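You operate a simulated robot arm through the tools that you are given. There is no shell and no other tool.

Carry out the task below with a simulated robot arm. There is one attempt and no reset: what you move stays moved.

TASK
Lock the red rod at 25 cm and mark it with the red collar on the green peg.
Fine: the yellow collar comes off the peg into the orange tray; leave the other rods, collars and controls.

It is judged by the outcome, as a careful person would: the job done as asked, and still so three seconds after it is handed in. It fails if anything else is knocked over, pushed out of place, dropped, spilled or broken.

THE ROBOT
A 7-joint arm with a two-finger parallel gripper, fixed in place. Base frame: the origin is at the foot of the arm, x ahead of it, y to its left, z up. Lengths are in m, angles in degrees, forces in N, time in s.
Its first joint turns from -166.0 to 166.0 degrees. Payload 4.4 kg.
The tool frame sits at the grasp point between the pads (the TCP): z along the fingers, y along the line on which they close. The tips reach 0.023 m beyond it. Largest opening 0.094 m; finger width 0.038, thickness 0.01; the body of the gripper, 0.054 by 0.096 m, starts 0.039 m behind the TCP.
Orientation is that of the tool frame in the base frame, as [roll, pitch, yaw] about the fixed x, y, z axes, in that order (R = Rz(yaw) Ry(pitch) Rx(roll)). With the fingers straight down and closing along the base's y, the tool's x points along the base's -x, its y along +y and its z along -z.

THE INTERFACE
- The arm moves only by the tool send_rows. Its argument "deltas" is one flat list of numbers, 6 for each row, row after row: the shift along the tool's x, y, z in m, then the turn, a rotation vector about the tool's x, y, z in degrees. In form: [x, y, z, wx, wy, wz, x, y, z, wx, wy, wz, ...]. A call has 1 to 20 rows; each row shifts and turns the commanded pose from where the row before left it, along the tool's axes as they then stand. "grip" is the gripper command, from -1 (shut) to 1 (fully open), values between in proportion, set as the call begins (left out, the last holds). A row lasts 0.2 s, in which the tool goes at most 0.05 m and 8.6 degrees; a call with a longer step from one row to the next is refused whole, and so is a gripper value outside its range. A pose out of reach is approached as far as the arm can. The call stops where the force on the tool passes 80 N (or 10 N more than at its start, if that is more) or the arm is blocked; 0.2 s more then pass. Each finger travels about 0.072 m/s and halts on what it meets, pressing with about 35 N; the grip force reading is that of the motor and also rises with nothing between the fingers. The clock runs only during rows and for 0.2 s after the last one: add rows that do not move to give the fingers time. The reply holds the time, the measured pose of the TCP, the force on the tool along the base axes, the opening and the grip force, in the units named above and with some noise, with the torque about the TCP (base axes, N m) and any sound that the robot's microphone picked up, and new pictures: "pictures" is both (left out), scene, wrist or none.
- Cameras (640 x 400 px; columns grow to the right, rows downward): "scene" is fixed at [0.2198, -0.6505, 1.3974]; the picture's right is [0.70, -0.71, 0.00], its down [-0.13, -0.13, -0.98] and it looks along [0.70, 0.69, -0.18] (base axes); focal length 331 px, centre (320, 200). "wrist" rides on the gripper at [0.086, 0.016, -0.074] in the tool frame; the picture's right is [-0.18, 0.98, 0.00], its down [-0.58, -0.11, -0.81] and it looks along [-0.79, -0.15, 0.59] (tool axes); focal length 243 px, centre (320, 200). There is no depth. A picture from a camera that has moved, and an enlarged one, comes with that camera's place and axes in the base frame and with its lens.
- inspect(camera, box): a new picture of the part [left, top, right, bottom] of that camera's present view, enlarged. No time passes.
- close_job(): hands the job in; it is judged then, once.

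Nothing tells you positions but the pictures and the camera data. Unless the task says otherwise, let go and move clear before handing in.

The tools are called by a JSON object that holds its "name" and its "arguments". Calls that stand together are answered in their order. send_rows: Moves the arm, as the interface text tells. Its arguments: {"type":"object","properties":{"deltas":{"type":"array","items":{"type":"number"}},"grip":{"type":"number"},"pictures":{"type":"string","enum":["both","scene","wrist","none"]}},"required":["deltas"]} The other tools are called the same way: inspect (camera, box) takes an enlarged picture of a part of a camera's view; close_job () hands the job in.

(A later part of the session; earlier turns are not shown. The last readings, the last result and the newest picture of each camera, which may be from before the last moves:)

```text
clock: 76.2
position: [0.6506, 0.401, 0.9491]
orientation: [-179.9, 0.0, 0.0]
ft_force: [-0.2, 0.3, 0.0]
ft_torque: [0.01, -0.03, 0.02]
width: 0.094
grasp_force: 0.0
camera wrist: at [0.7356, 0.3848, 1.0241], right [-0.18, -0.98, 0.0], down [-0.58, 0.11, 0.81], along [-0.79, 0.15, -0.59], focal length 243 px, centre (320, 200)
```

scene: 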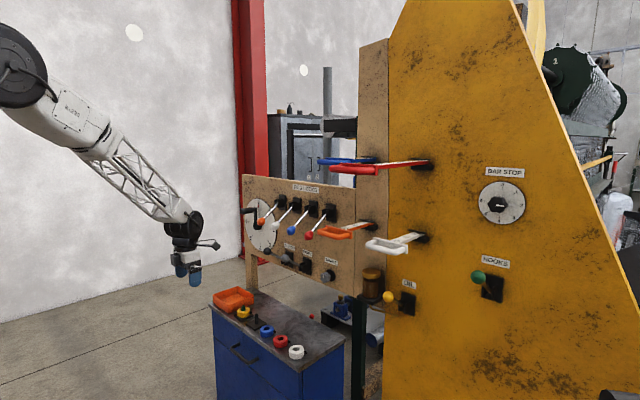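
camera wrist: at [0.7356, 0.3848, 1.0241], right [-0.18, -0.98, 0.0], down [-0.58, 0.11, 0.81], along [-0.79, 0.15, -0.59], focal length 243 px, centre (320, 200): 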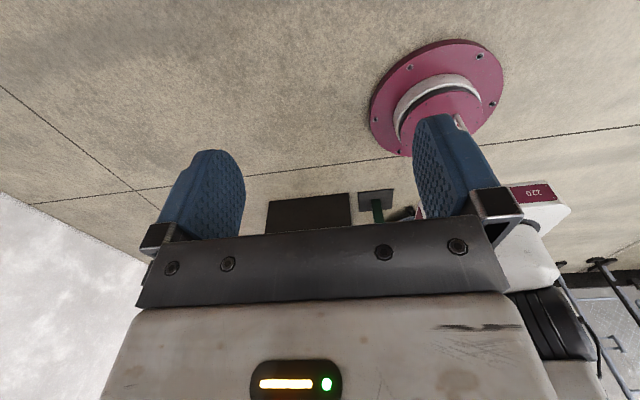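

The half-turn worked. Pitching forward 40° and moving over toward the green peg for a look from above.

{"name": "send_rows", "arguments": {"deltas": [0, 0, 0, 0, 8, 0, 0, 0, 0, 0, 8, 0, 0, 0, 0, 0, 8, 0, 0, 0, 0, 0, 8, 0, 0, 0, 0, 0, 8, 0, 0.0129, -0.0242, 0.0391, 0, 0, 0, 0.0129, -0.0242, 0.0391, 0, 0, 0, 0.0129, -0.0242, 0.0391, 0, 0, 0, 0.0129, -0.0242, 0.0391, 0, 0, 0, 0.0129, -0.0242, 0.0391, 0, 0, 0, 0.0129, -0.0242, 0.0391, 0, 0, 0], "pictures": "both"}}

```text
clock: 78.6
position: [0.86, 0.545, 0.8211]
orientation: [180.0, -40.2, 0.0]
ft_force: [0.4, -0.3, 0.8]
ft_torque: [-0.01, 0.03, -0.03]
width: 0.0941
grasp_force: 0.1
camera wrist: at [0.8776, 0.5293, 0.9332], right [-0.14, -0.98, -0.12], down [-0.96, 0.11, 0.24], along [-0.23, 0.15, -0.96], focal length 243 px, centre (320, 200)
```

scene: 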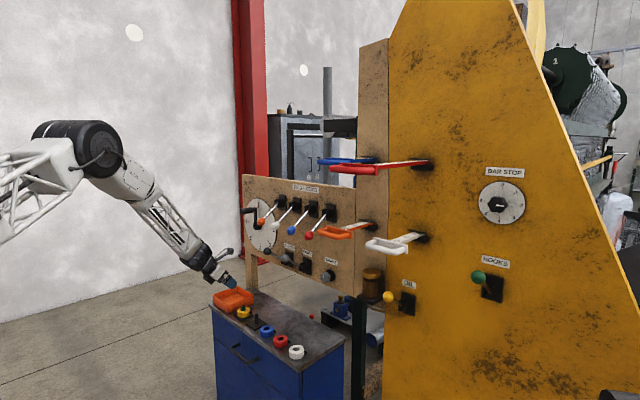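
wrist: 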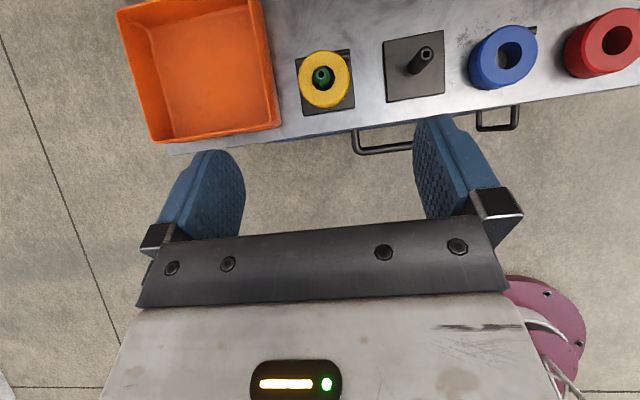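

{"name": "inspect", "arguments": {"camera": "wrist", "box": [270, 20, 470, 145]}}

{"name": "inspect", "arguments": {"camera": "wrist", "box": [440, 0, 640, 125]}}

{"name": "inspect", "arguments": {"camera": "wrist", "box": [100, 0, 340, 150]}}

{"name": "inspect", "arguments": {"camera": "scene", "box": [200, 260, 330, 370]}}

```text
3.20 times, centred on (370, 82) of wrist
camera zoom: at [0.8776, 0.5293, 0.9332], right [-0.14, -0.98, -0.12], down [-0.96, 0.11, 0.24], along [-0.23, 0.15, -0.96], focal length 776 px, centre (160, 576)
```

zoom: 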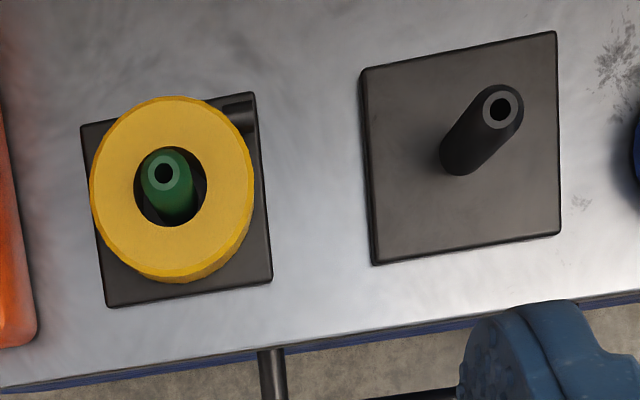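

```text
3.20 times, centred on (540, 62) of wrist
camera zoom: at [0.8776, 0.5293, 0.9332], right [-0.14, -0.98, -0.12], down [-0.96, 0.11, 0.24], along [-0.23, 0.15, -0.96], focal length 776 px, centre (-384, 640)
```

zoom: 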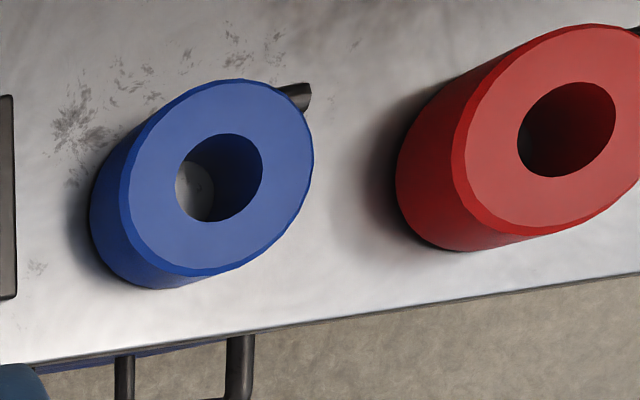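

```text
2.67 times, centred on (220, 75) of wrist
camera zoom: at [0.8776, 0.5293, 0.9332], right [-0.14, -0.98, -0.12], down [-0.96, 0.11, 0.24], along [-0.23, 0.15, -0.96], focal length 647 px, centre (587, 533)
```

zoom: 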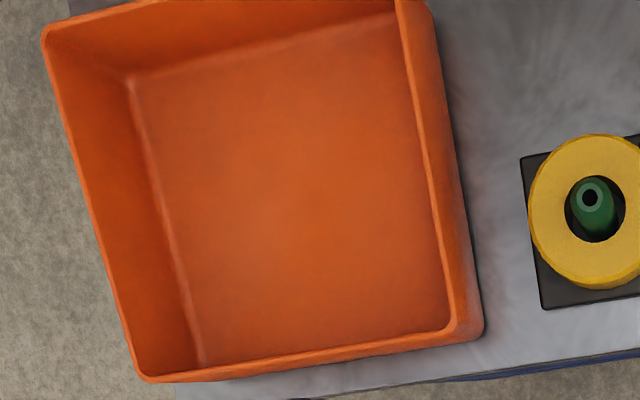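

```text
3.64 times, centred on (265, 315) of scene
camera zoom: at [0.2198, -0.6505, 1.3974], right [0.7, -0.71, 0.0], down [-0.13, -0.13, -0.98], along [0.7, 0.69, -0.18], focal length 1202 px, centre (520, -218)
```

zoom: 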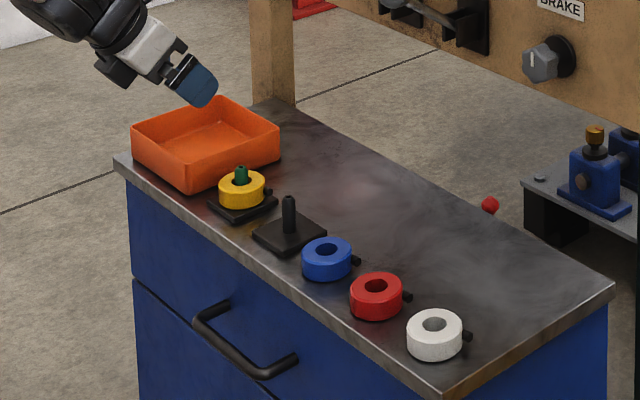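

From above I can see the yellow collar (56 mm wide, 25 mm hole) on the green peg at about (0.948, 0.551), its thumbscrew pointing diagonally away, clear of where the fingers will close. I'll set a narrower opening and approach above it.

{"name": "send_rows", "arguments": {"deltas": [-0.0007, -0.002, 0.0435, 0, 0, 0, -0.0007, -0.002, 0.0435, 0, 0, 0, -0.0008, -0.002, 0.0434, 0, 0, 0], "grip": 0.6, "pictures": "both"}}

{"name": "inspect", "arguments": {"camera": "scene", "box": [200, 260, 330, 370]}}

{"name": "inspect", "arguments": {"camera": "wrist", "box": [200, 60, 440, 210]}}

```text
clock: 79.4
position: [0.9442, 0.5504, 0.7214]
orientation: [-180.0, -40.2, 0.0]
ft_force: [0.5, -0.4, 0.7]
ft_torque: [0.01, 0.05, 0.0]
width: 0.0753
grasp_force: 0.0
camera wrist: at [0.9615, 0.5336, 0.8347], right [-0.14, -0.98, -0.12], down [-0.96, 0.11, 0.24], along [-0.22, 0.15, -0.96], focal length 243 px, centre (320, 200)
```

scene: 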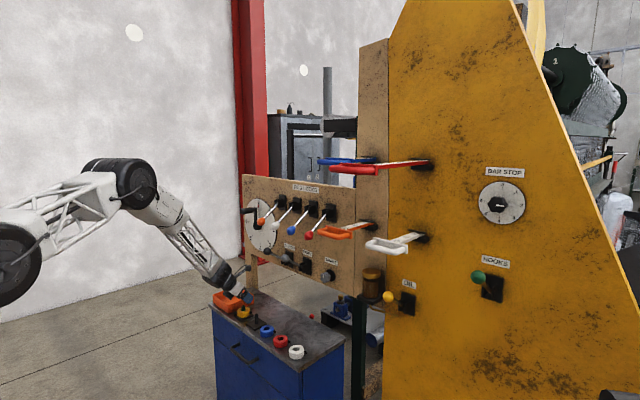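
wrist: 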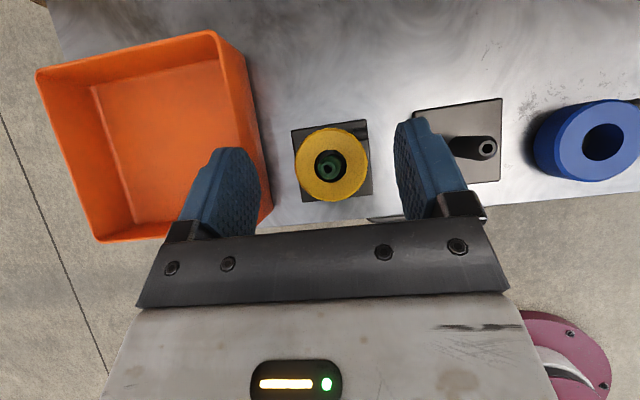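

```text
3.64 times, centred on (265, 315) of scene
camera zoom: at [0.2198, -0.6505, 1.3974], right [0.7, -0.71, 0.0], down [-0.13, -0.13, -0.98], along [0.7, 0.69, -0.18], focal length 1202 px, centre (520, -218)
```

zoom: 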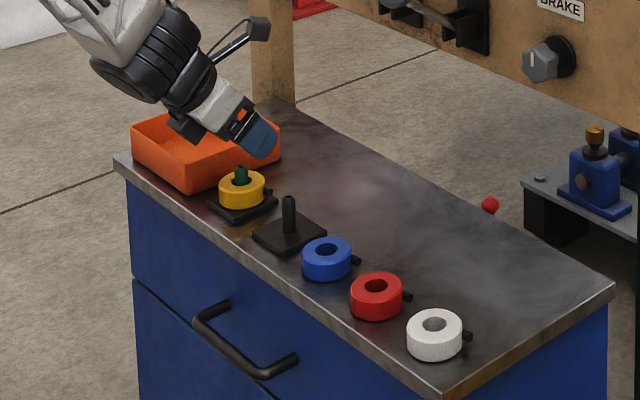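

```text
2.67 times, centred on (320, 135) of wrist
camera zoom: at [0.9615, 0.5336, 0.8347], right [-0.14, -0.98, -0.12], down [-0.96, 0.11, 0.24], along [-0.22, 0.15, -0.96], focal length 647 px, centre (320, 373)
```

zoom: 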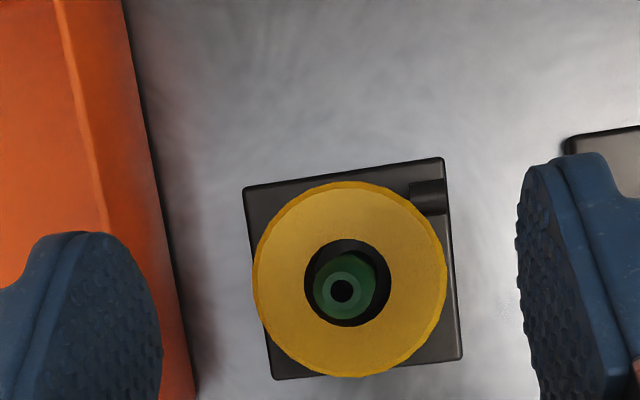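

The collar top is about 93 mm straight below the grasp point. I'll go down 5 cm with a small correction toward the robot, then re-check.

{"name": "send_rows", "arguments": {"deltas": [-0.0185, -0.001, 0.0172, 0, 0, 0, -0.0184, 0, 0.0171, 0, 0, 0], "pictures": "both"}}

{"name": "inspect", "arguments": {"camera": "scene", "box": [210, 270, 290, 340]}}

{"name": "inspect", "arguments": {"camera": "wrist", "box": [200, 80, 440, 230]}}

```text
clock: 80.0
position: [0.9389, 0.5531, 0.6691]
orientation: [179.9, -40.1, 0.0]
ft_force: [0.5, 0.0, 0.5]
ft_torque: [-0.02, 0.05, 0.02]
width: 0.0751
grasp_force: 0.1
camera wrist: at [0.9561, 0.5367, 0.7825], right [-0.14, -0.98, -0.12], down [-0.96, 0.11, 0.24], along [-0.23, 0.15, -0.96], focal length 243 px, centre (320, 200)
```

scene: 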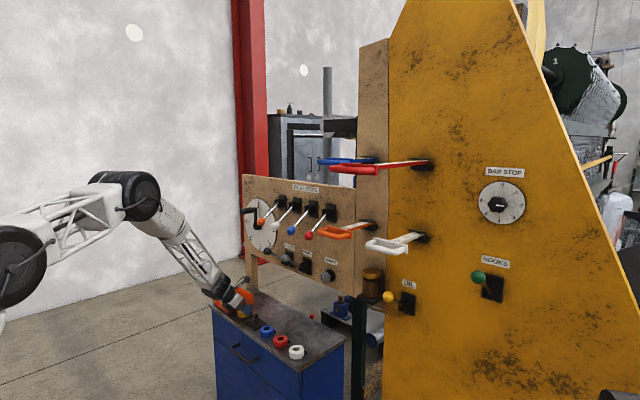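
wrist: 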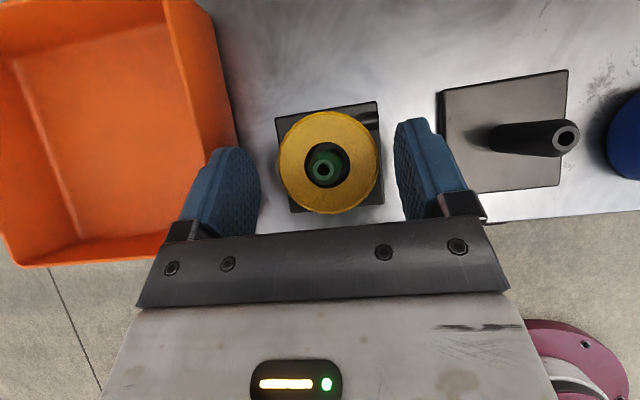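

```text
5.71 times, centred on (250, 305) of scene
camera zoom: at [0.2198, -0.6505, 1.3974], right [0.7, -0.71, 0.0], down [-0.13, -0.13, -0.98], along [0.7, 0.69, -0.18], focal length 1889 px, centre (720, -400)
```

zoom: 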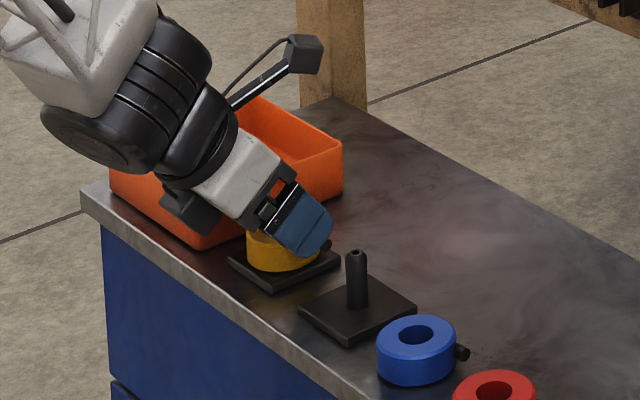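

```text
2.67 times, centred on (320, 155) of wrist
camera zoom: at [0.9561, 0.5367, 0.7825], right [-0.14, -0.98, -0.12], down [-0.96, 0.11, 0.24], along [-0.23, 0.15, -0.96], focal length 647 px, centre (320, 320)
```

zoom: 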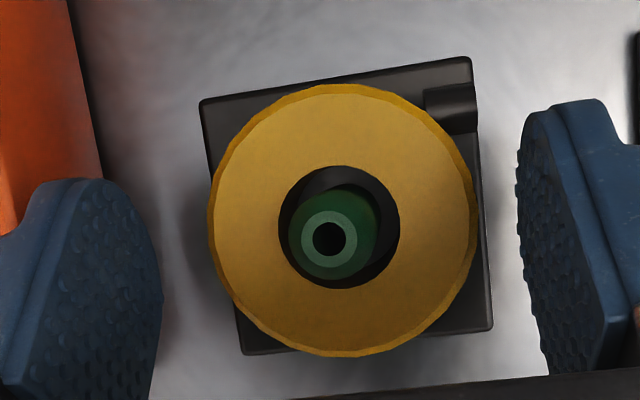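

The collar is centred between the fingers within 2 mm. Lowering another 29 mm so that the tips stay a few millimetres above the peg's base plate.

{"name": "send_rows", "arguments": {"deltas": [-0.0094, 0.0017, 0.0111, 0, 0, 0, -0.0093, 0, 0.0111, 0, 0, 0], "pictures": "both"}}

{"name": "inspect", "arguments": {"camera": "scene", "box": [210, 270, 290, 340]}}

{"name": "inspect", "arguments": {"camera": "wrist", "box": [200, 80, 440, 230]}}

```text
clock: 80.6
position: [0.939, 0.5551, 0.6508]
orientation: [-179.6, -40.4, -0.1]
ft_force: [-9.1, -0.8, 10.9]
ft_torque: [-0.52, 0.24, -0.32]
width: 0.0762
grasp_force: 0.7
stopped in row 2: the force on the tool passed its limit at 113 N (the readings are from after the stop); the commanded pose is now the measured one
camera wrist: at [0.9552, 0.5394, 0.7626], right [-0.14, -0.98, -0.12], down [-0.97, 0.11, 0.24], along [-0.22, 0.15, -0.96], focal length 243 px, centre (320, 200)
```

scene: 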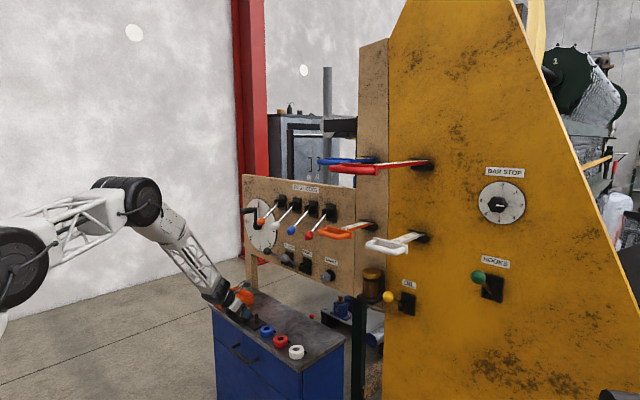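
wrist: 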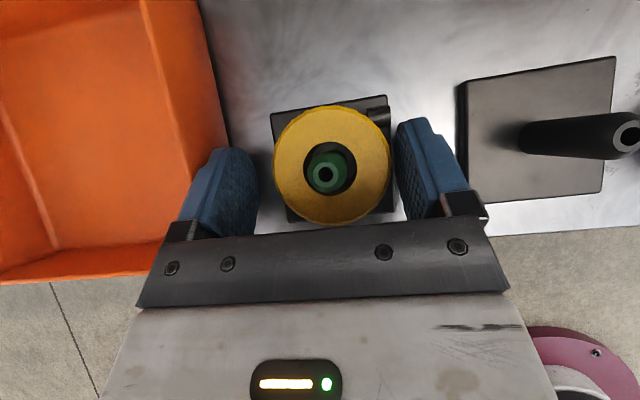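

```text
5.71 times, centred on (250, 305) of scene
camera zoom: at [0.2198, -0.6505, 1.3974], right [0.7, -0.71, 0.0], down [-0.13, -0.13, -0.98], along [0.7, 0.69, -0.18], focal length 1889 px, centre (720, -400)
```

zoom: 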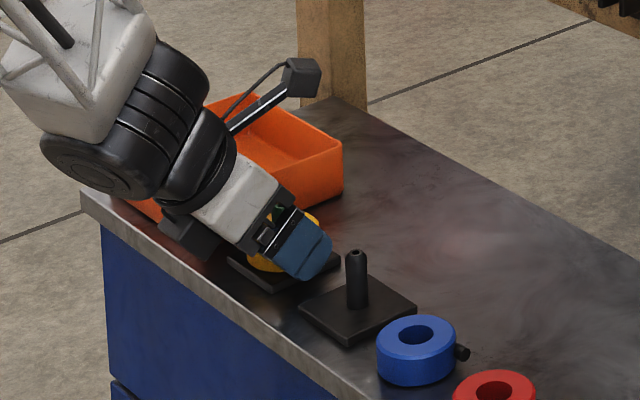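

```text
2.67 times, centred on (320, 155) of wrist
camera zoom: at [0.9552, 0.5394, 0.7626], right [-0.14, -0.98, -0.12], down [-0.97, 0.11, 0.24], along [-0.22, 0.15, -0.96], focal length 647 px, centre (320, 320)
```

zoom: 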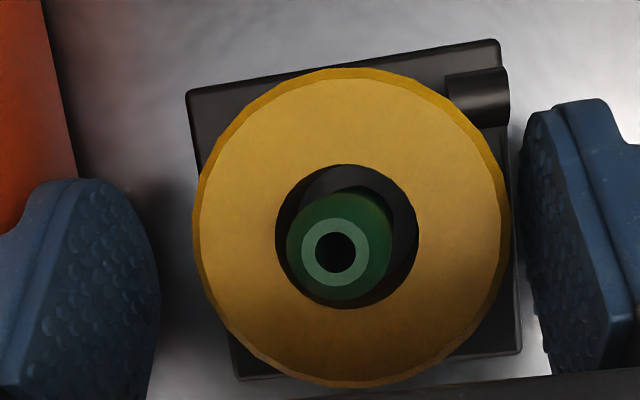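

The -y fingertip touched the peg's base plate (the stop came from there), so everything on the bench is about 1.4 cm higher than I had reckoned; nothing has moved. I'll back off a few millimetres up and toward the robot, which also keeps the finger clear of the thumbscrew.

{"name": "send_rows", "arguments": {"deltas": [-0.0019, 0.003, -0.0055, 0, 0, 0, 0, 0, 0, 0, 0, 0], "pictures": "wrist"}}

{"name": "inspect", "arguments": {"camera": "wrist", "box": [200, 80, 440, 230]}}

{"name": "inspect", "arguments": {"camera": "scene", "box": [220, 285, 270, 330]}}

```text
clock: 81.2
position: [0.9336, 0.5527, 0.6518]
orientation: [-179.7, -40.5, 0.0]
ft_force: [-0.2, 0.6, -0.9]
ft_torque: [0.01, -0.01, 0.03]
width: 0.0752
grasp_force: 0.0
camera wrist: at [0.9504, 0.5363, 0.7646], right [-0.14, -0.98, -0.12], down [-0.97, 0.11, 0.24], along [-0.22, 0.15, -0.96], focal length 243 px, centre (320, 200)
```

wrist: 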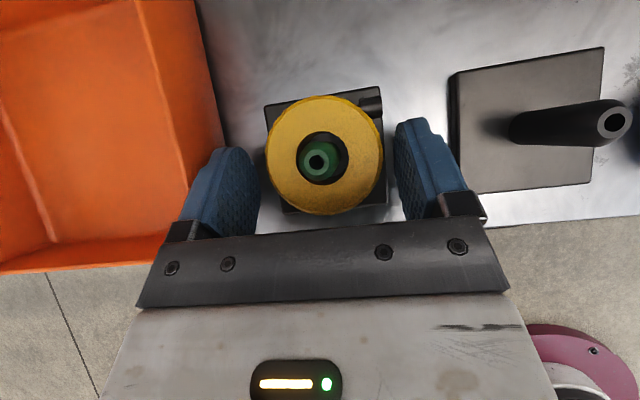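

```text
2.67 times, centred on (320, 155) of wrist
camera zoom: at [0.9504, 0.5363, 0.7646], right [-0.14, -0.98, -0.12], down [-0.97, 0.11, 0.24], along [-0.22, 0.15, -0.96], focal length 647 px, centre (320, 320)
```

zoom: 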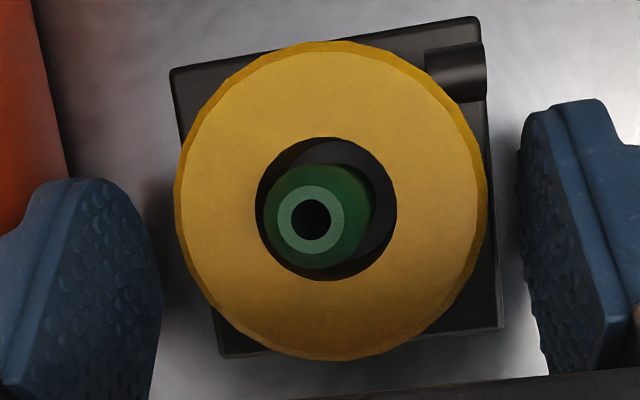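

```text
8.89 times, centred on (245, 308) of scene
camera zoom: at [0.2198, -0.6505, 1.3974], right [0.7, -0.71, 0.0], down [-0.13, -0.13, -0.98], along [0.7, 0.69, -0.18], focal length 2939 px, centre (987, -756)
```

zoom: 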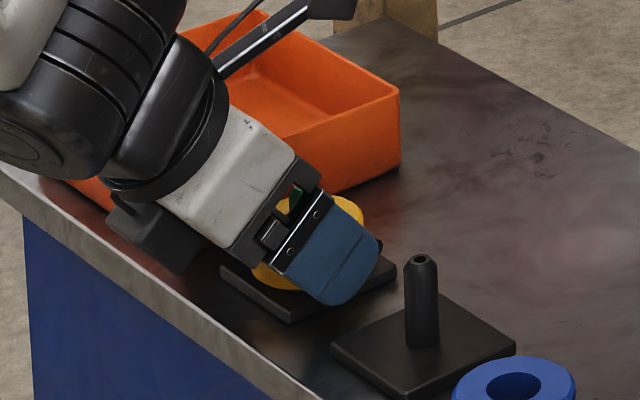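

Centred, no contact force, and the screw is clear of the finger. Closing on the yellow collar.

{"name": "send_rows", "arguments": {"deltas": [0, 0, 0, 0, 0, 0, 0, 0, 0, 0, 0, 0, 0, 0, 0, 0, 0, 0], "grip": -1, "pictures": "wrist"}}

{"name": "inspect", "arguments": {"camera": "wrist", "box": [200, 80, 440, 230]}}

```text
clock: 82.0
position: [0.9339, 0.5507, 0.6523]
orientation: [-179.8, -40.5, -0.2]
ft_force: [-31.7, -62.1, 28.1]
ft_torque: [-2.67, 0.77, -0.75]
width: 0.0637
grasp_force: 44.9
camera wrist: at [0.9505, 0.534, 0.7645], right [-0.14, -0.98, -0.12], down [-0.97, 0.11, 0.24], along [-0.22, 0.15, -0.96], focal length 243 px, centre (320, 200)
```

wrist: 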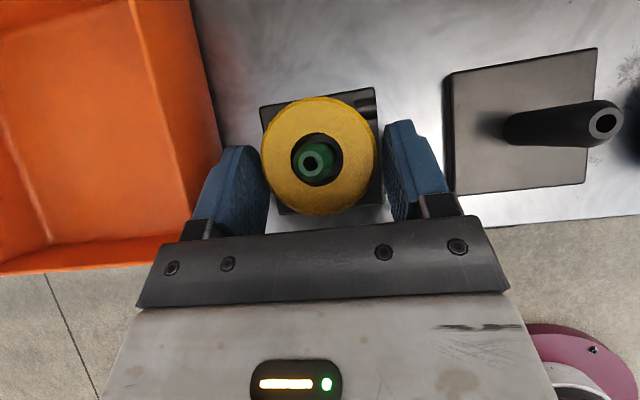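

```text
2.67 times, centred on (320, 155) of wrist
camera zoom: at [0.9505, 0.534, 0.7645], right [-0.14, -0.98, -0.12], down [-0.97, 0.11, 0.24], along [-0.22, 0.15, -0.96], focal length 647 px, centre (320, 320)
```

zoom: 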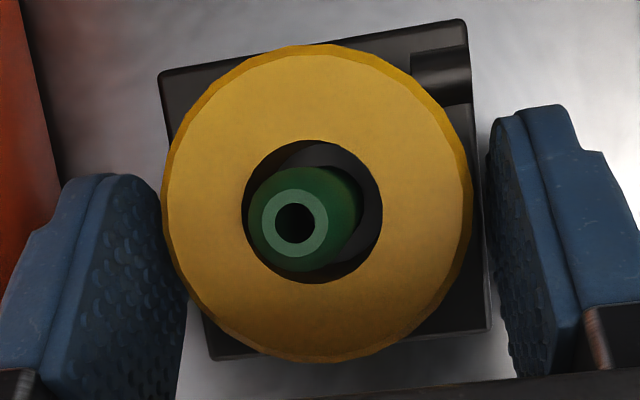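

The fingers stopped at 64 mm with a strong side force: the tips are low enough to be squeezing the base plate's edge rather than the collar. Opening at once and raising about 10 mm.

{"name": "send_rows", "arguments": {"deltas": [0, 0, 0, 0, 0, 0, 0, 0, 0, 0, 0, 0], "grip": 0.6, "pictures": "none"}}

{"name": "send_rows", "arguments": {"deltas": [0.0065, -0.001, -0.0076, 0, 0, 0, 0, 0, 0, 0, 0, 0], "pictures": "both"}}

{"name": "inspect", "arguments": {"camera": "wrist", "box": [200, 80, 440, 230]}}

{"name": "inspect", "arguments": {"camera": "scene", "box": [220, 285, 270, 330]}}

```text
clock: 82.6
position: [0.9348, 0.5528, 0.6529]
orientation: [-179.7, -40.5, 0.0]
ft_force: [-0.4, 0.3, 0.2]
ft_torque: [0.02, 0.0, 0.01]
width: 0.0752
grasp_force: 0.1
```

```text
clock: 83.2
position: [0.9341, 0.5537, 0.6617]
orientation: [-179.8, -40.6, 0.0]
ft_force: [-0.5, -0.1, -0.6]
ft_torque: [0.0, 0.0, -0.01]
width: 0.0753
grasp_force: 0.1
camera wrist: at [0.9506, 0.5371, 0.7742], right [-0.14, -0.98, -0.12], down [-0.97, 0.11, 0.24], along [-0.22, 0.15, -0.96], focal length 243 px, centre (320, 200)
```

scene: 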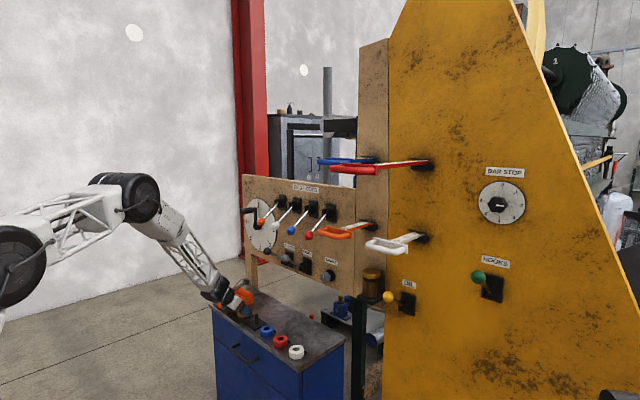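
wrist: 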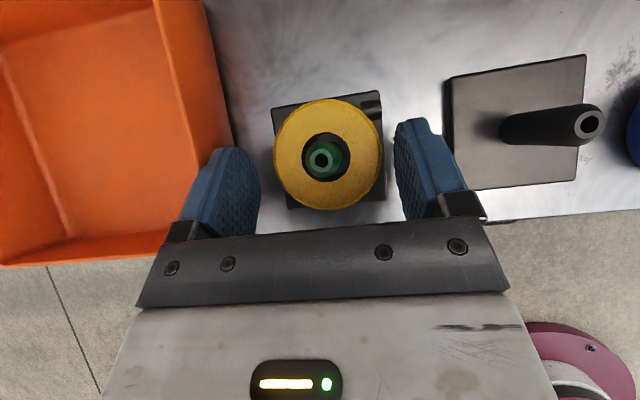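

```text
2.67 times, centred on (320, 155) of wrist
camera zoom: at [0.9506, 0.5371, 0.7742], right [-0.14, -0.98, -0.12], down [-0.97, 0.11, 0.24], along [-0.22, 0.15, -0.96], focal length 647 px, centre (320, 320)
```

zoom: 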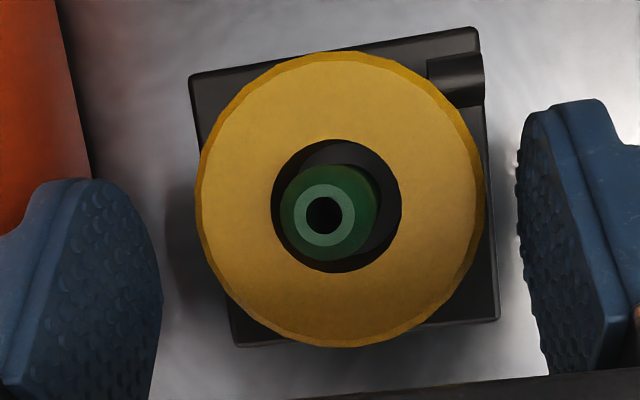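

```text
8.89 times, centred on (245, 308) of scene
camera zoom: at [0.2198, -0.6505, 1.3974], right [0.7, -0.71, 0.0], down [-0.13, -0.13, -0.98], along [0.7, 0.69, -0.18], focal length 2939 px, centre (987, -756)
```

zoom: 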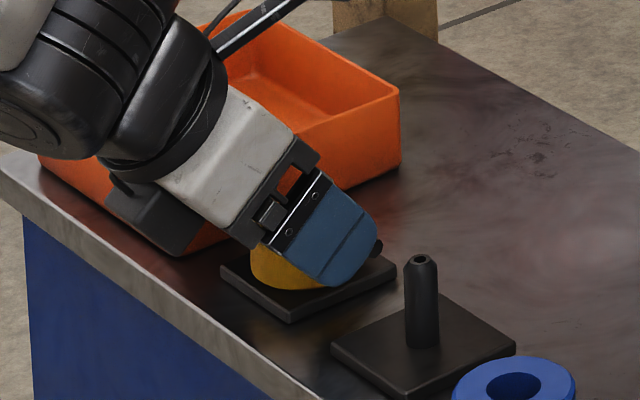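

Now the tips ride clearly above the plate and beside the collar. Closing again.

{"name": "send_rows", "arguments": {"deltas": [0, 0, 0, 0, 0, 0, 0, 0, 0, 0, 0, 0, 0, 0, 0, 0, 0, 0], "grip": -1, "pictures": "wrist"}}

{"name": "inspect", "arguments": {"camera": "wrist", "box": [200, 80, 440, 230]}}

```text
clock: 84.0
position: [0.9349, 0.5539, 0.6615]
orientation: [-179.7, -40.5, -0.1]
ft_force: [1.0, -0.7, 0.3]
ft_torque: [-0.07, 0.01, 0.0]
width: 0.0538
grasp_force: 35.5
camera wrist: at [0.9507, 0.537, 0.7743], right [-0.14, -0.98, -0.12], down [-0.97, 0.11, 0.24], along [-0.22, 0.15, -0.96], focal length 243 px, centre (320, 200)
```

wrist: 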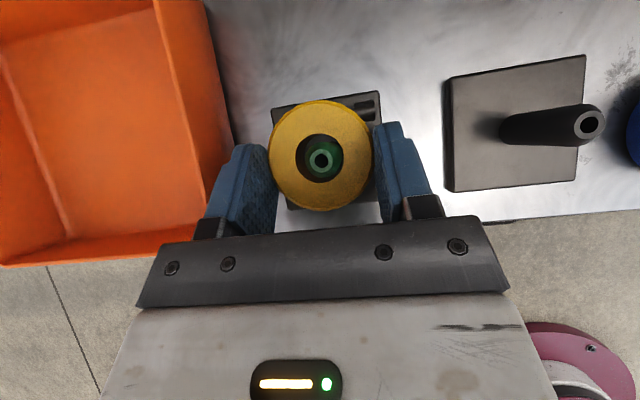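

```text
2.67 times, centred on (320, 155) of wrist
camera zoom: at [0.9507, 0.537, 0.7743], right [-0.14, -0.98, -0.12], down [-0.97, 0.11, 0.24], along [-0.22, 0.15, -0.96], focal length 647 px, centre (320, 320)
```

zoom: 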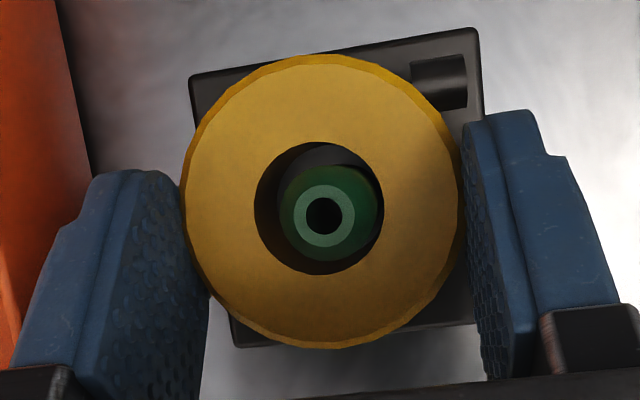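

The yellow collar is held (54 mm, 35 N). Lifting straight up off the peg.

{"name": "send_rows", "arguments": {"deltas": [0.0065, 0, -0.0076, 0, 0, 0, 0.0065, 0, -0.0076, 0, 0, 0, 0.0065, 0, -0.0076, 0, 0, 0], "pictures": "wrist"}}

{"name": "inspect", "arguments": {"camera": "scene", "box": [220, 280, 280, 330]}}

```text
clock: 84.8
position: [0.9335, 0.5526, 0.6897]
orientation: [-179.8, -40.6, -0.1]
ft_force: [0.0, -0.4, -3.4]
ft_torque: [-0.02, 0.04, -0.01]
width: 0.0537
grasp_force: 34.9
camera wrist: at [0.9499, 0.5369, 0.8032], right [-0.14, -0.98, -0.12], down [-0.97, 0.11, 0.24], along [-0.22, 0.15, -0.96], focal length 243 px, centre (320, 200)
```

wrist: 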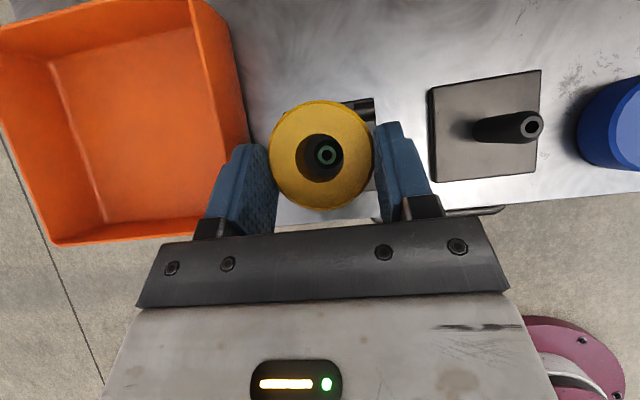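

```text
8.00 times, centred on (250, 305) of scene
camera zoom: at [0.2198, -0.6505, 1.3974], right [0.7, -0.71, 0.0], down [-0.13, -0.13, -0.98], along [0.7, 0.69, -0.18], focal length 2645 px, centre (880, -640)
```

zoom: 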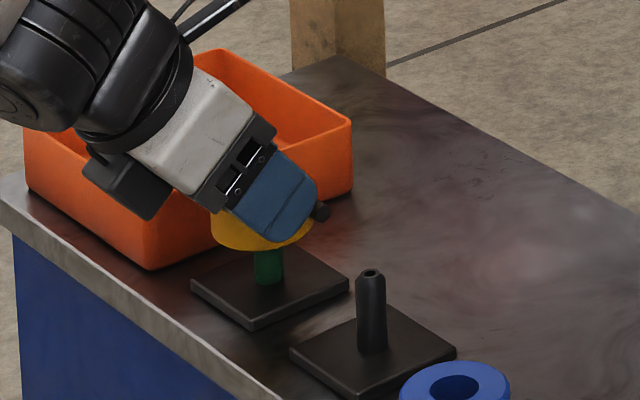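

It is coming up cleanly. Lifting another 6 cm to clear the peg and the tray rim.

{"name": "send_rows", "arguments": {"deltas": [0.013, 0, -0.0152, 0, 0, 0, 0.013, 0, -0.0152, 0, 0, 0, 0.013, 0, -0.0152, 0, 0, 0], "pictures": "both"}}

{"name": "inspect", "arguments": {"camera": "scene", "box": [200, 260, 280, 330]}}

{"name": "inspect", "arguments": {"camera": "wrist", "box": [0, 0, 400, 250]}}

```text
clock: 85.6
position: [0.9348, 0.5527, 0.7512]
orientation: [-179.7, -40.4, -0.2]
ft_force: [0.0, -1.0, -4.0]
ft_torque: [0.01, 0.04, 0.02]
width: 0.0533
grasp_force: 35.3
camera wrist: at [0.9513, 0.5372, 0.8631], right [-0.14, -0.98, -0.12], down [-0.97, 0.11, 0.24], along [-0.22, 0.15, -0.96], focal length 243 px, centre (320, 200)
```

scene: 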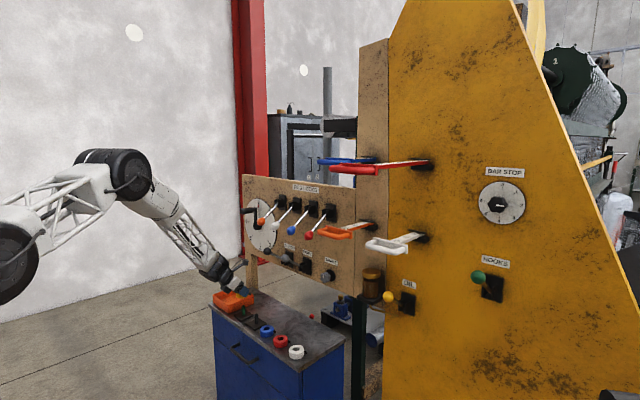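
wrist: 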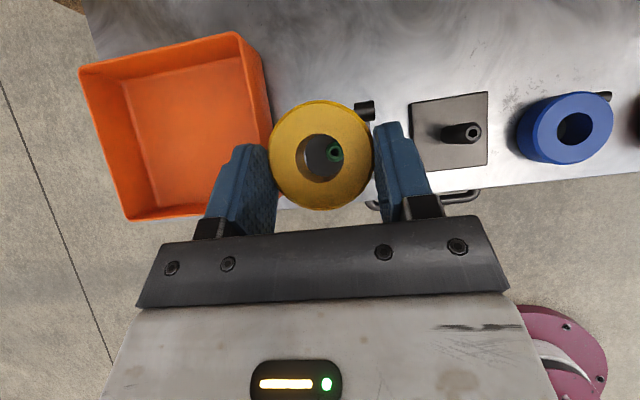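

```text
5.71 times, centred on (240, 295) of scene
camera zoom: at [0.2198, -0.6505, 1.3974], right [0.7, -0.71, 0.0], down [-0.13, -0.13, -0.98], along [0.7, 0.69, -0.18], focal length 1889 px, centre (777, -343)
```

zoom: 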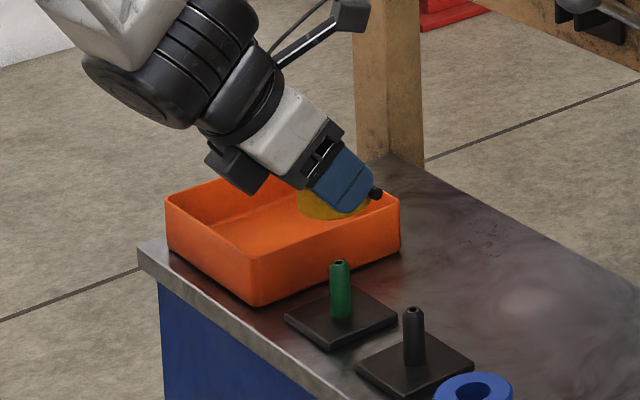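

```text
1.60 times, centred on (200, 125) of wrist
camera zoom: at [0.9513, 0.5372, 0.8631], right [-0.14, -0.98, -0.12], down [-0.97, 0.11, 0.24], along [-0.22, 0.15, -0.96], focal length 388 px, centre (512, 320)
```

zoom: 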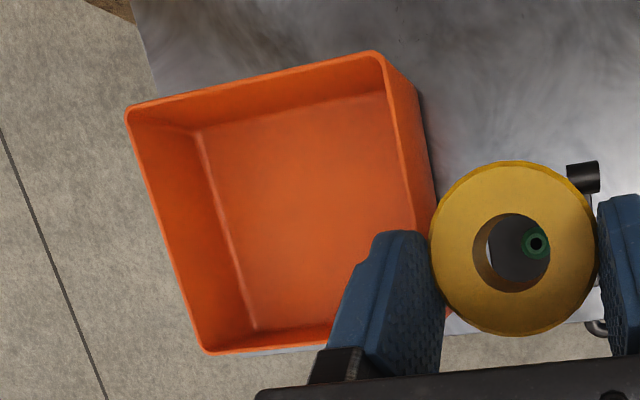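

The green peg is bare and the yellow collar is held 4 cm above the tray rim. Moving it sideways over the tray.

{"name": "send_rows", "arguments": {"deltas": [0.0028, -0.0407, 0.0024, 0, 0, 0, 0.0028, -0.0407, 0.0024, 0, 0, 0, 0.0028, -0.0406, 0.0023, 0, 0, 0], "pictures": "both"}}

{"name": "inspect", "arguments": {"camera": "scene", "box": [195, 255, 275, 325]}}

{"name": "inspect", "arguments": {"camera": "wrist", "box": [120, 20, 520, 270]}}

```text
clock: 86.4
position: [0.9462, 0.6796, 0.7521]
orientation: [-179.7, -40.4, -0.2]
ft_force: [0.6, 0.4, -2.2]
ft_torque: [0.02, 0.04, -0.02]
width: 0.0538
grasp_force: 34.9
camera wrist: at [0.9621, 0.6633, 0.8648], right [-0.14, -0.98, -0.12], down [-0.97, 0.11, 0.24], along [-0.22, 0.15, -0.96], focal length 243 px, centre (320, 200)
```

scene: 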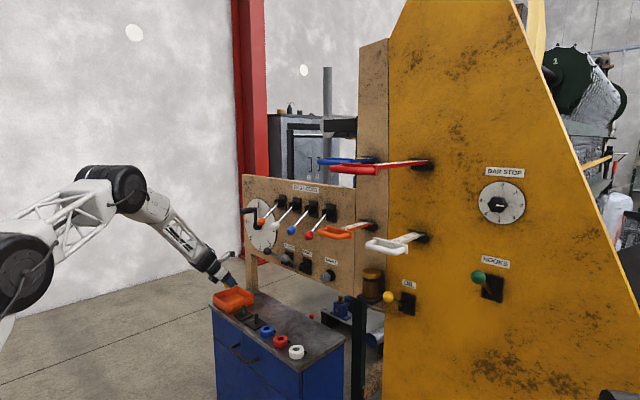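
wrist: 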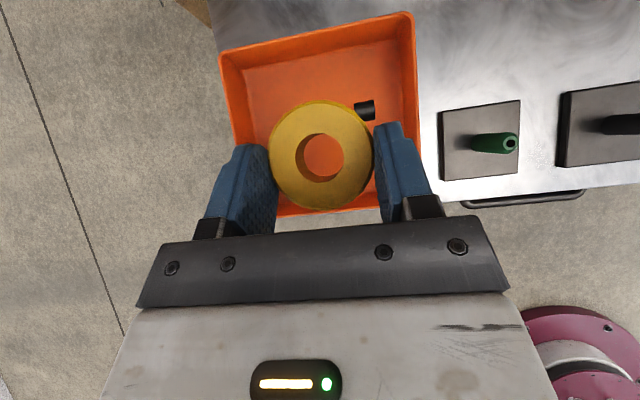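

```text
5.71 times, centred on (235, 290) of scene
camera zoom: at [0.2198, -0.6505, 1.3974], right [0.7, -0.71, 0.0], down [-0.13, -0.13, -0.98], along [0.7, 0.69, -0.18], focal length 1889 px, centre (806, -314)
```

zoom: 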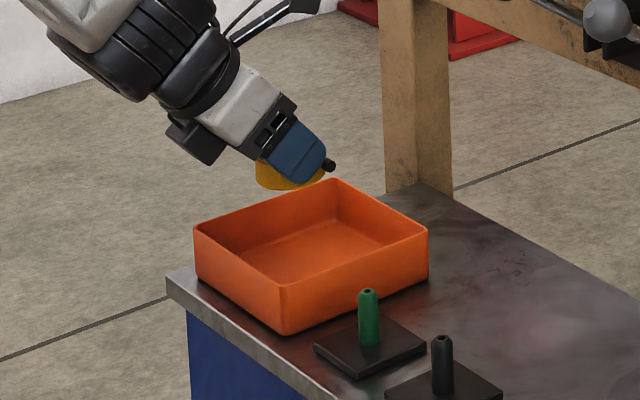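

```text
1.60 times, centred on (320, 145) of wrist
camera zoom: at [0.9621, 0.6633, 0.8648], right [-0.14, -0.98, -0.12], down [-0.97, 0.11, 0.24], along [-0.22, 0.15, -0.96], focal length 388 px, centre (320, 288)
```

zoom: 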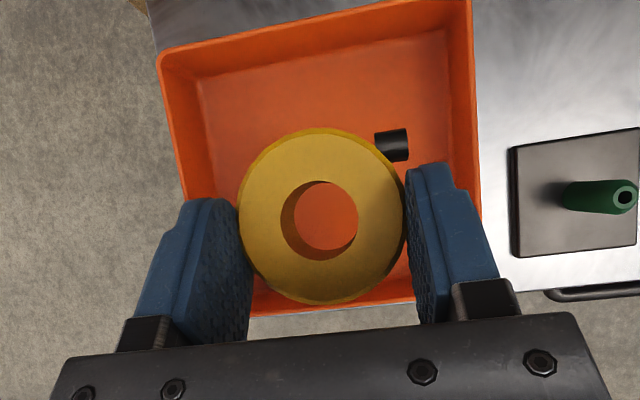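

The collar is over the tray floor, a little in front of its middle, with the hand clear of the front wall. Lowering in two stages.

{"name": "send_rows", "arguments": {"deltas": [-0.0108, 0, 0.0127, 0, 0, 0, -0.0108, 0, 0.0127, 0, 0, 0, -0.0108, 0, 0.0127, 0, 0, 0], "pictures": "both"}}

{"name": "inspect", "arguments": {"camera": "scene", "box": [195, 255, 275, 325]}}

{"name": "inspect", "arguments": {"camera": "wrist", "box": [120, 20, 520, 270]}}

```text
clock: 87.2
position: [0.9449, 0.6768, 0.7026]
orientation: [-179.7, -40.4, -0.2]
ft_force: [0.9, -1.0, -1.7]
ft_torque: [0.02, 0.05, 0.03]
width: 0.0541
grasp_force: 34.9
camera wrist: at [0.9612, 0.6606, 0.8148], right [-0.14, -0.98, -0.12], down [-0.97, 0.11, 0.24], along [-0.22, 0.15, -0.96], focal length 243 px, centre (320, 200)
```

scene: 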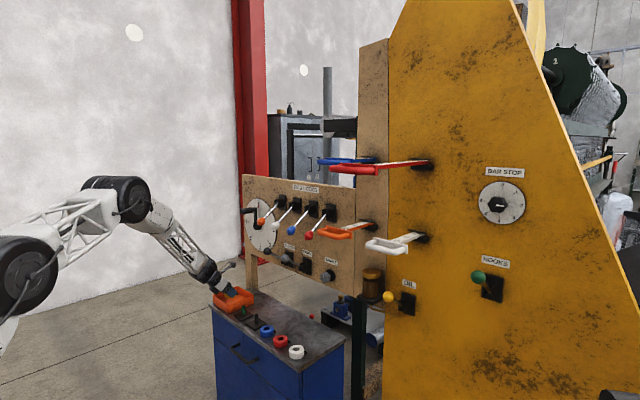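
wrist: 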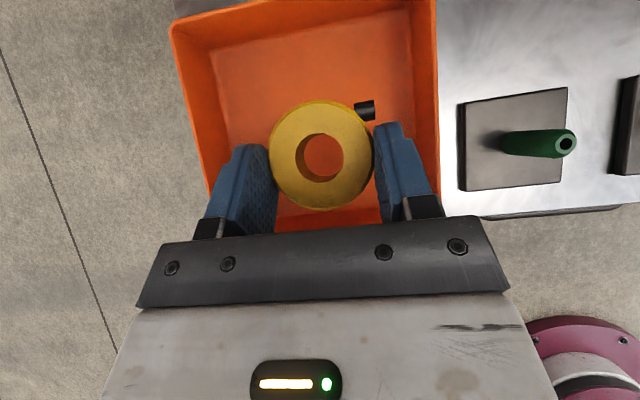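

```text
5.71 times, centred on (235, 290) of scene
camera zoom: at [0.2198, -0.6505, 1.3974], right [0.7, -0.71, 0.0], down [-0.13, -0.13, -0.98], along [0.7, 0.69, -0.18], focal length 1889 px, centre (806, -314)
```

zoom: 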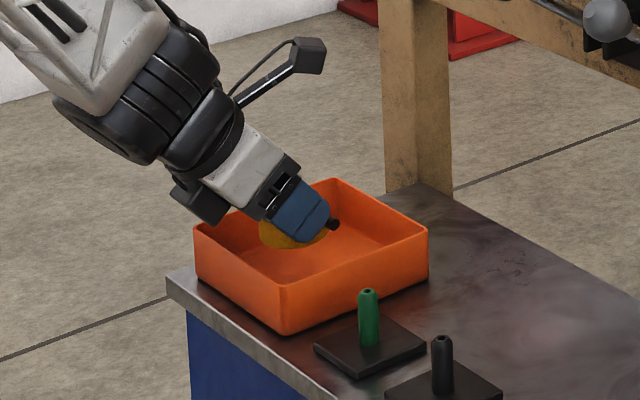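

```text
1.60 times, centred on (320, 145) of wrist
camera zoom: at [0.9612, 0.6606, 0.8148], right [-0.14, -0.98, -0.12], down [-0.97, 0.11, 0.24], along [-0.22, 0.15, -0.96], focal length 388 px, centre (320, 288)
```

zoom: 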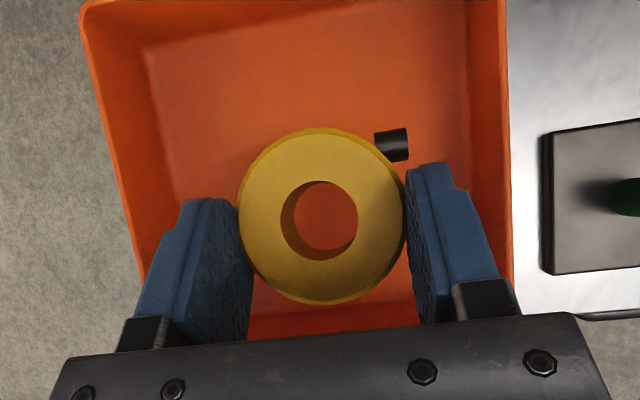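

{"name": "send_rows", "arguments": {"deltas": [-0.0097, 0, 0.0114, 0, 0, 0], "pictures": "none"}}

{"name": "inspect", "arguments": {"camera": "scene", "box": [205, 265, 265, 315]}}

{"name": "inspect", "arguments": {"camera": "wrist", "box": [120, 20, 520, 270]}}

```text
clock: 87.6
position: [0.946, 0.6767, 0.6886]
orientation: [-179.7, -40.5, -0.2]
ft_force: [-0.4, -0.1, -3.2]
ft_torque: [0.01, 0.06, 0.03]
width: 0.0537
grasp_force: 35.5
```

```text
8.00 times, centred on (235, 290) of scene
camera zoom: at [0.2198, -0.6505, 1.3974], right [0.7, -0.71, 0.0], down [-0.13, -0.13, -0.98], along [0.7, 0.69, -0.18], focal length 2645 px, centre (1000, -520)
```

zoom: 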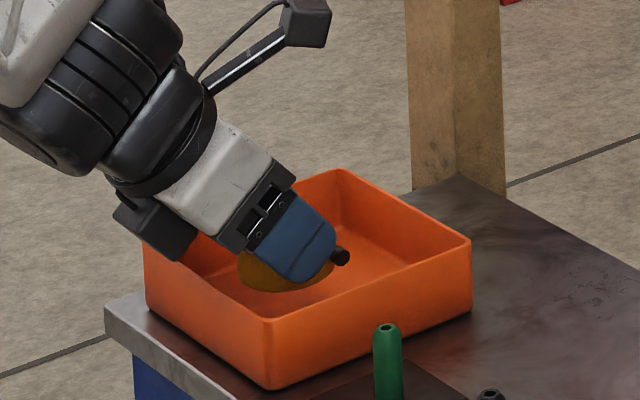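

```text
1.60 times, centred on (320, 145) of wrist
camera zoom: at [0.9617, 0.6598, 0.8003], right [-0.14, -0.98, -0.12], down [-0.97, 0.11, 0.24], along [-0.22, 0.15, -0.96], focal length 388 px, centre (320, 288)
```

zoom: 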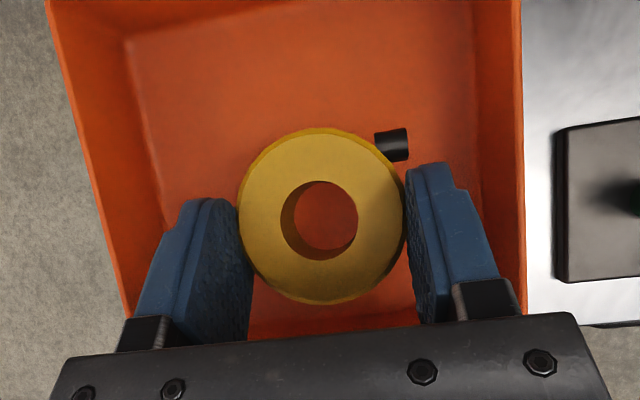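

The hand's underside block is about 2 cm in front of the tray wall, so there is room. Lowering a further 1.5 cm.

{"name": "send_rows", "arguments": {"deltas": [-0.0049, 0, 0.0057, 0, 0, 0, -0.0049, 0, 0.0057, 0, 0, 0], "pictures": "none"}}

{"name": "inspect", "arguments": {"camera": "scene", "box": [205, 265, 265, 315]}}

```text
clock: 88.2
position: [0.9452, 0.6746, 0.6723]
orientation: [-179.9, -40.6, -0.1]
ft_force: [0.3, -0.1, -1.9]
ft_torque: [0.0, 0.04, -0.01]
width: 0.0535
grasp_force: 35.0
```

```text
8.00 times, centred on (235, 290) of scene
camera zoom: at [0.2198, -0.6505, 1.3974], right [0.7, -0.71, 0.0], down [-0.13, -0.13, -0.98], along [0.7, 0.69, -0.18], focal length 2645 px, centre (1000, -520)
```

zoom: 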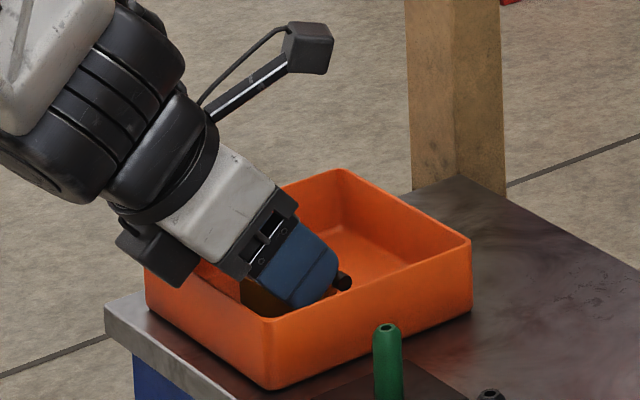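

{"name": "send_rows", "arguments": {"deltas": [-0.0033, 0, 0.0038, 0, 0, 0, 0, 0, 0, 0, 0, 0], "pictures": "none"}}

{"name": "send_rows", "arguments": {"deltas": [0, 0, 0, 0, 0, 0, 0, 0, 0, 0, 0, 0, 0, 0, 0, 0, 0, 0], "grip": 0.5, "pictures": "wrist"}}

{"name": "inspect", "arguments": {"camera": "scene", "box": [205, 265, 265, 315]}}

```text
clock: 88.8
position: [0.946, 0.6751, 0.6666]
orientation: [-179.7, -40.5, -0.2]
ft_force: [0.4, 0.2, -2.9]
ft_torque: [-0.01, 0.06, 0.01]
width: 0.0539
grasp_force: 35.0
```

```text
clock: 89.6
position: [0.9452, 0.6755, 0.6674]
orientation: [-179.7, -40.5, 0.0]
ft_force: [-0.1, 0.4, 0.2]
ft_torque: [-0.04, 0.01, -0.02]
width: 0.0707
grasp_force: 0.1
camera wrist: at [0.9613, 0.6589, 0.7792], right [-0.14, -0.98, -0.12], down [-0.97, 0.11, 0.24], along [-0.22, 0.15, -0.96], focal length 243 px, centre (320, 200)
```

wrist: 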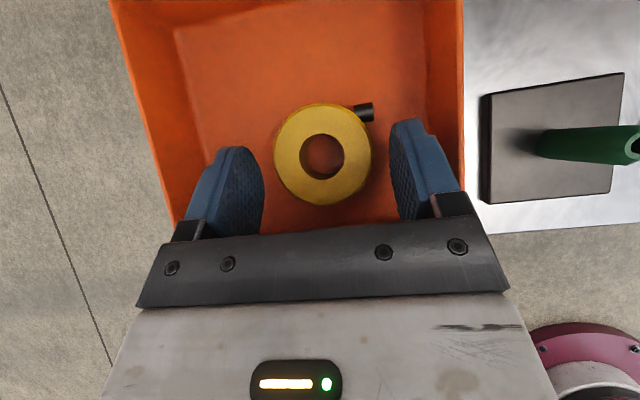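

```text
8.00 times, centred on (235, 290) of scene
camera zoom: at [0.2198, -0.6505, 1.3974], right [0.7, -0.71, 0.0], down [-0.13, -0.13, -0.98], along [0.7, 0.69, -0.18], focal length 2645 px, centre (1000, -520)
```

zoom: 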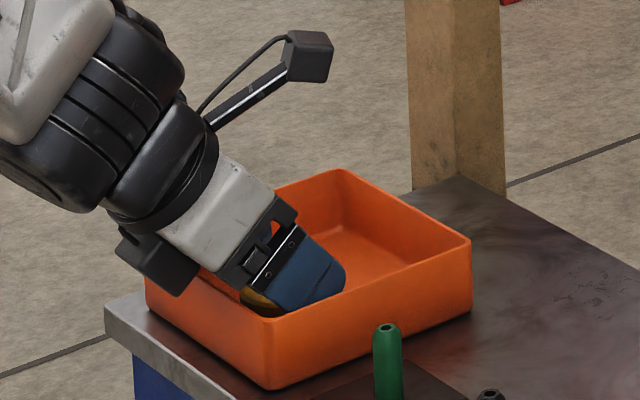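

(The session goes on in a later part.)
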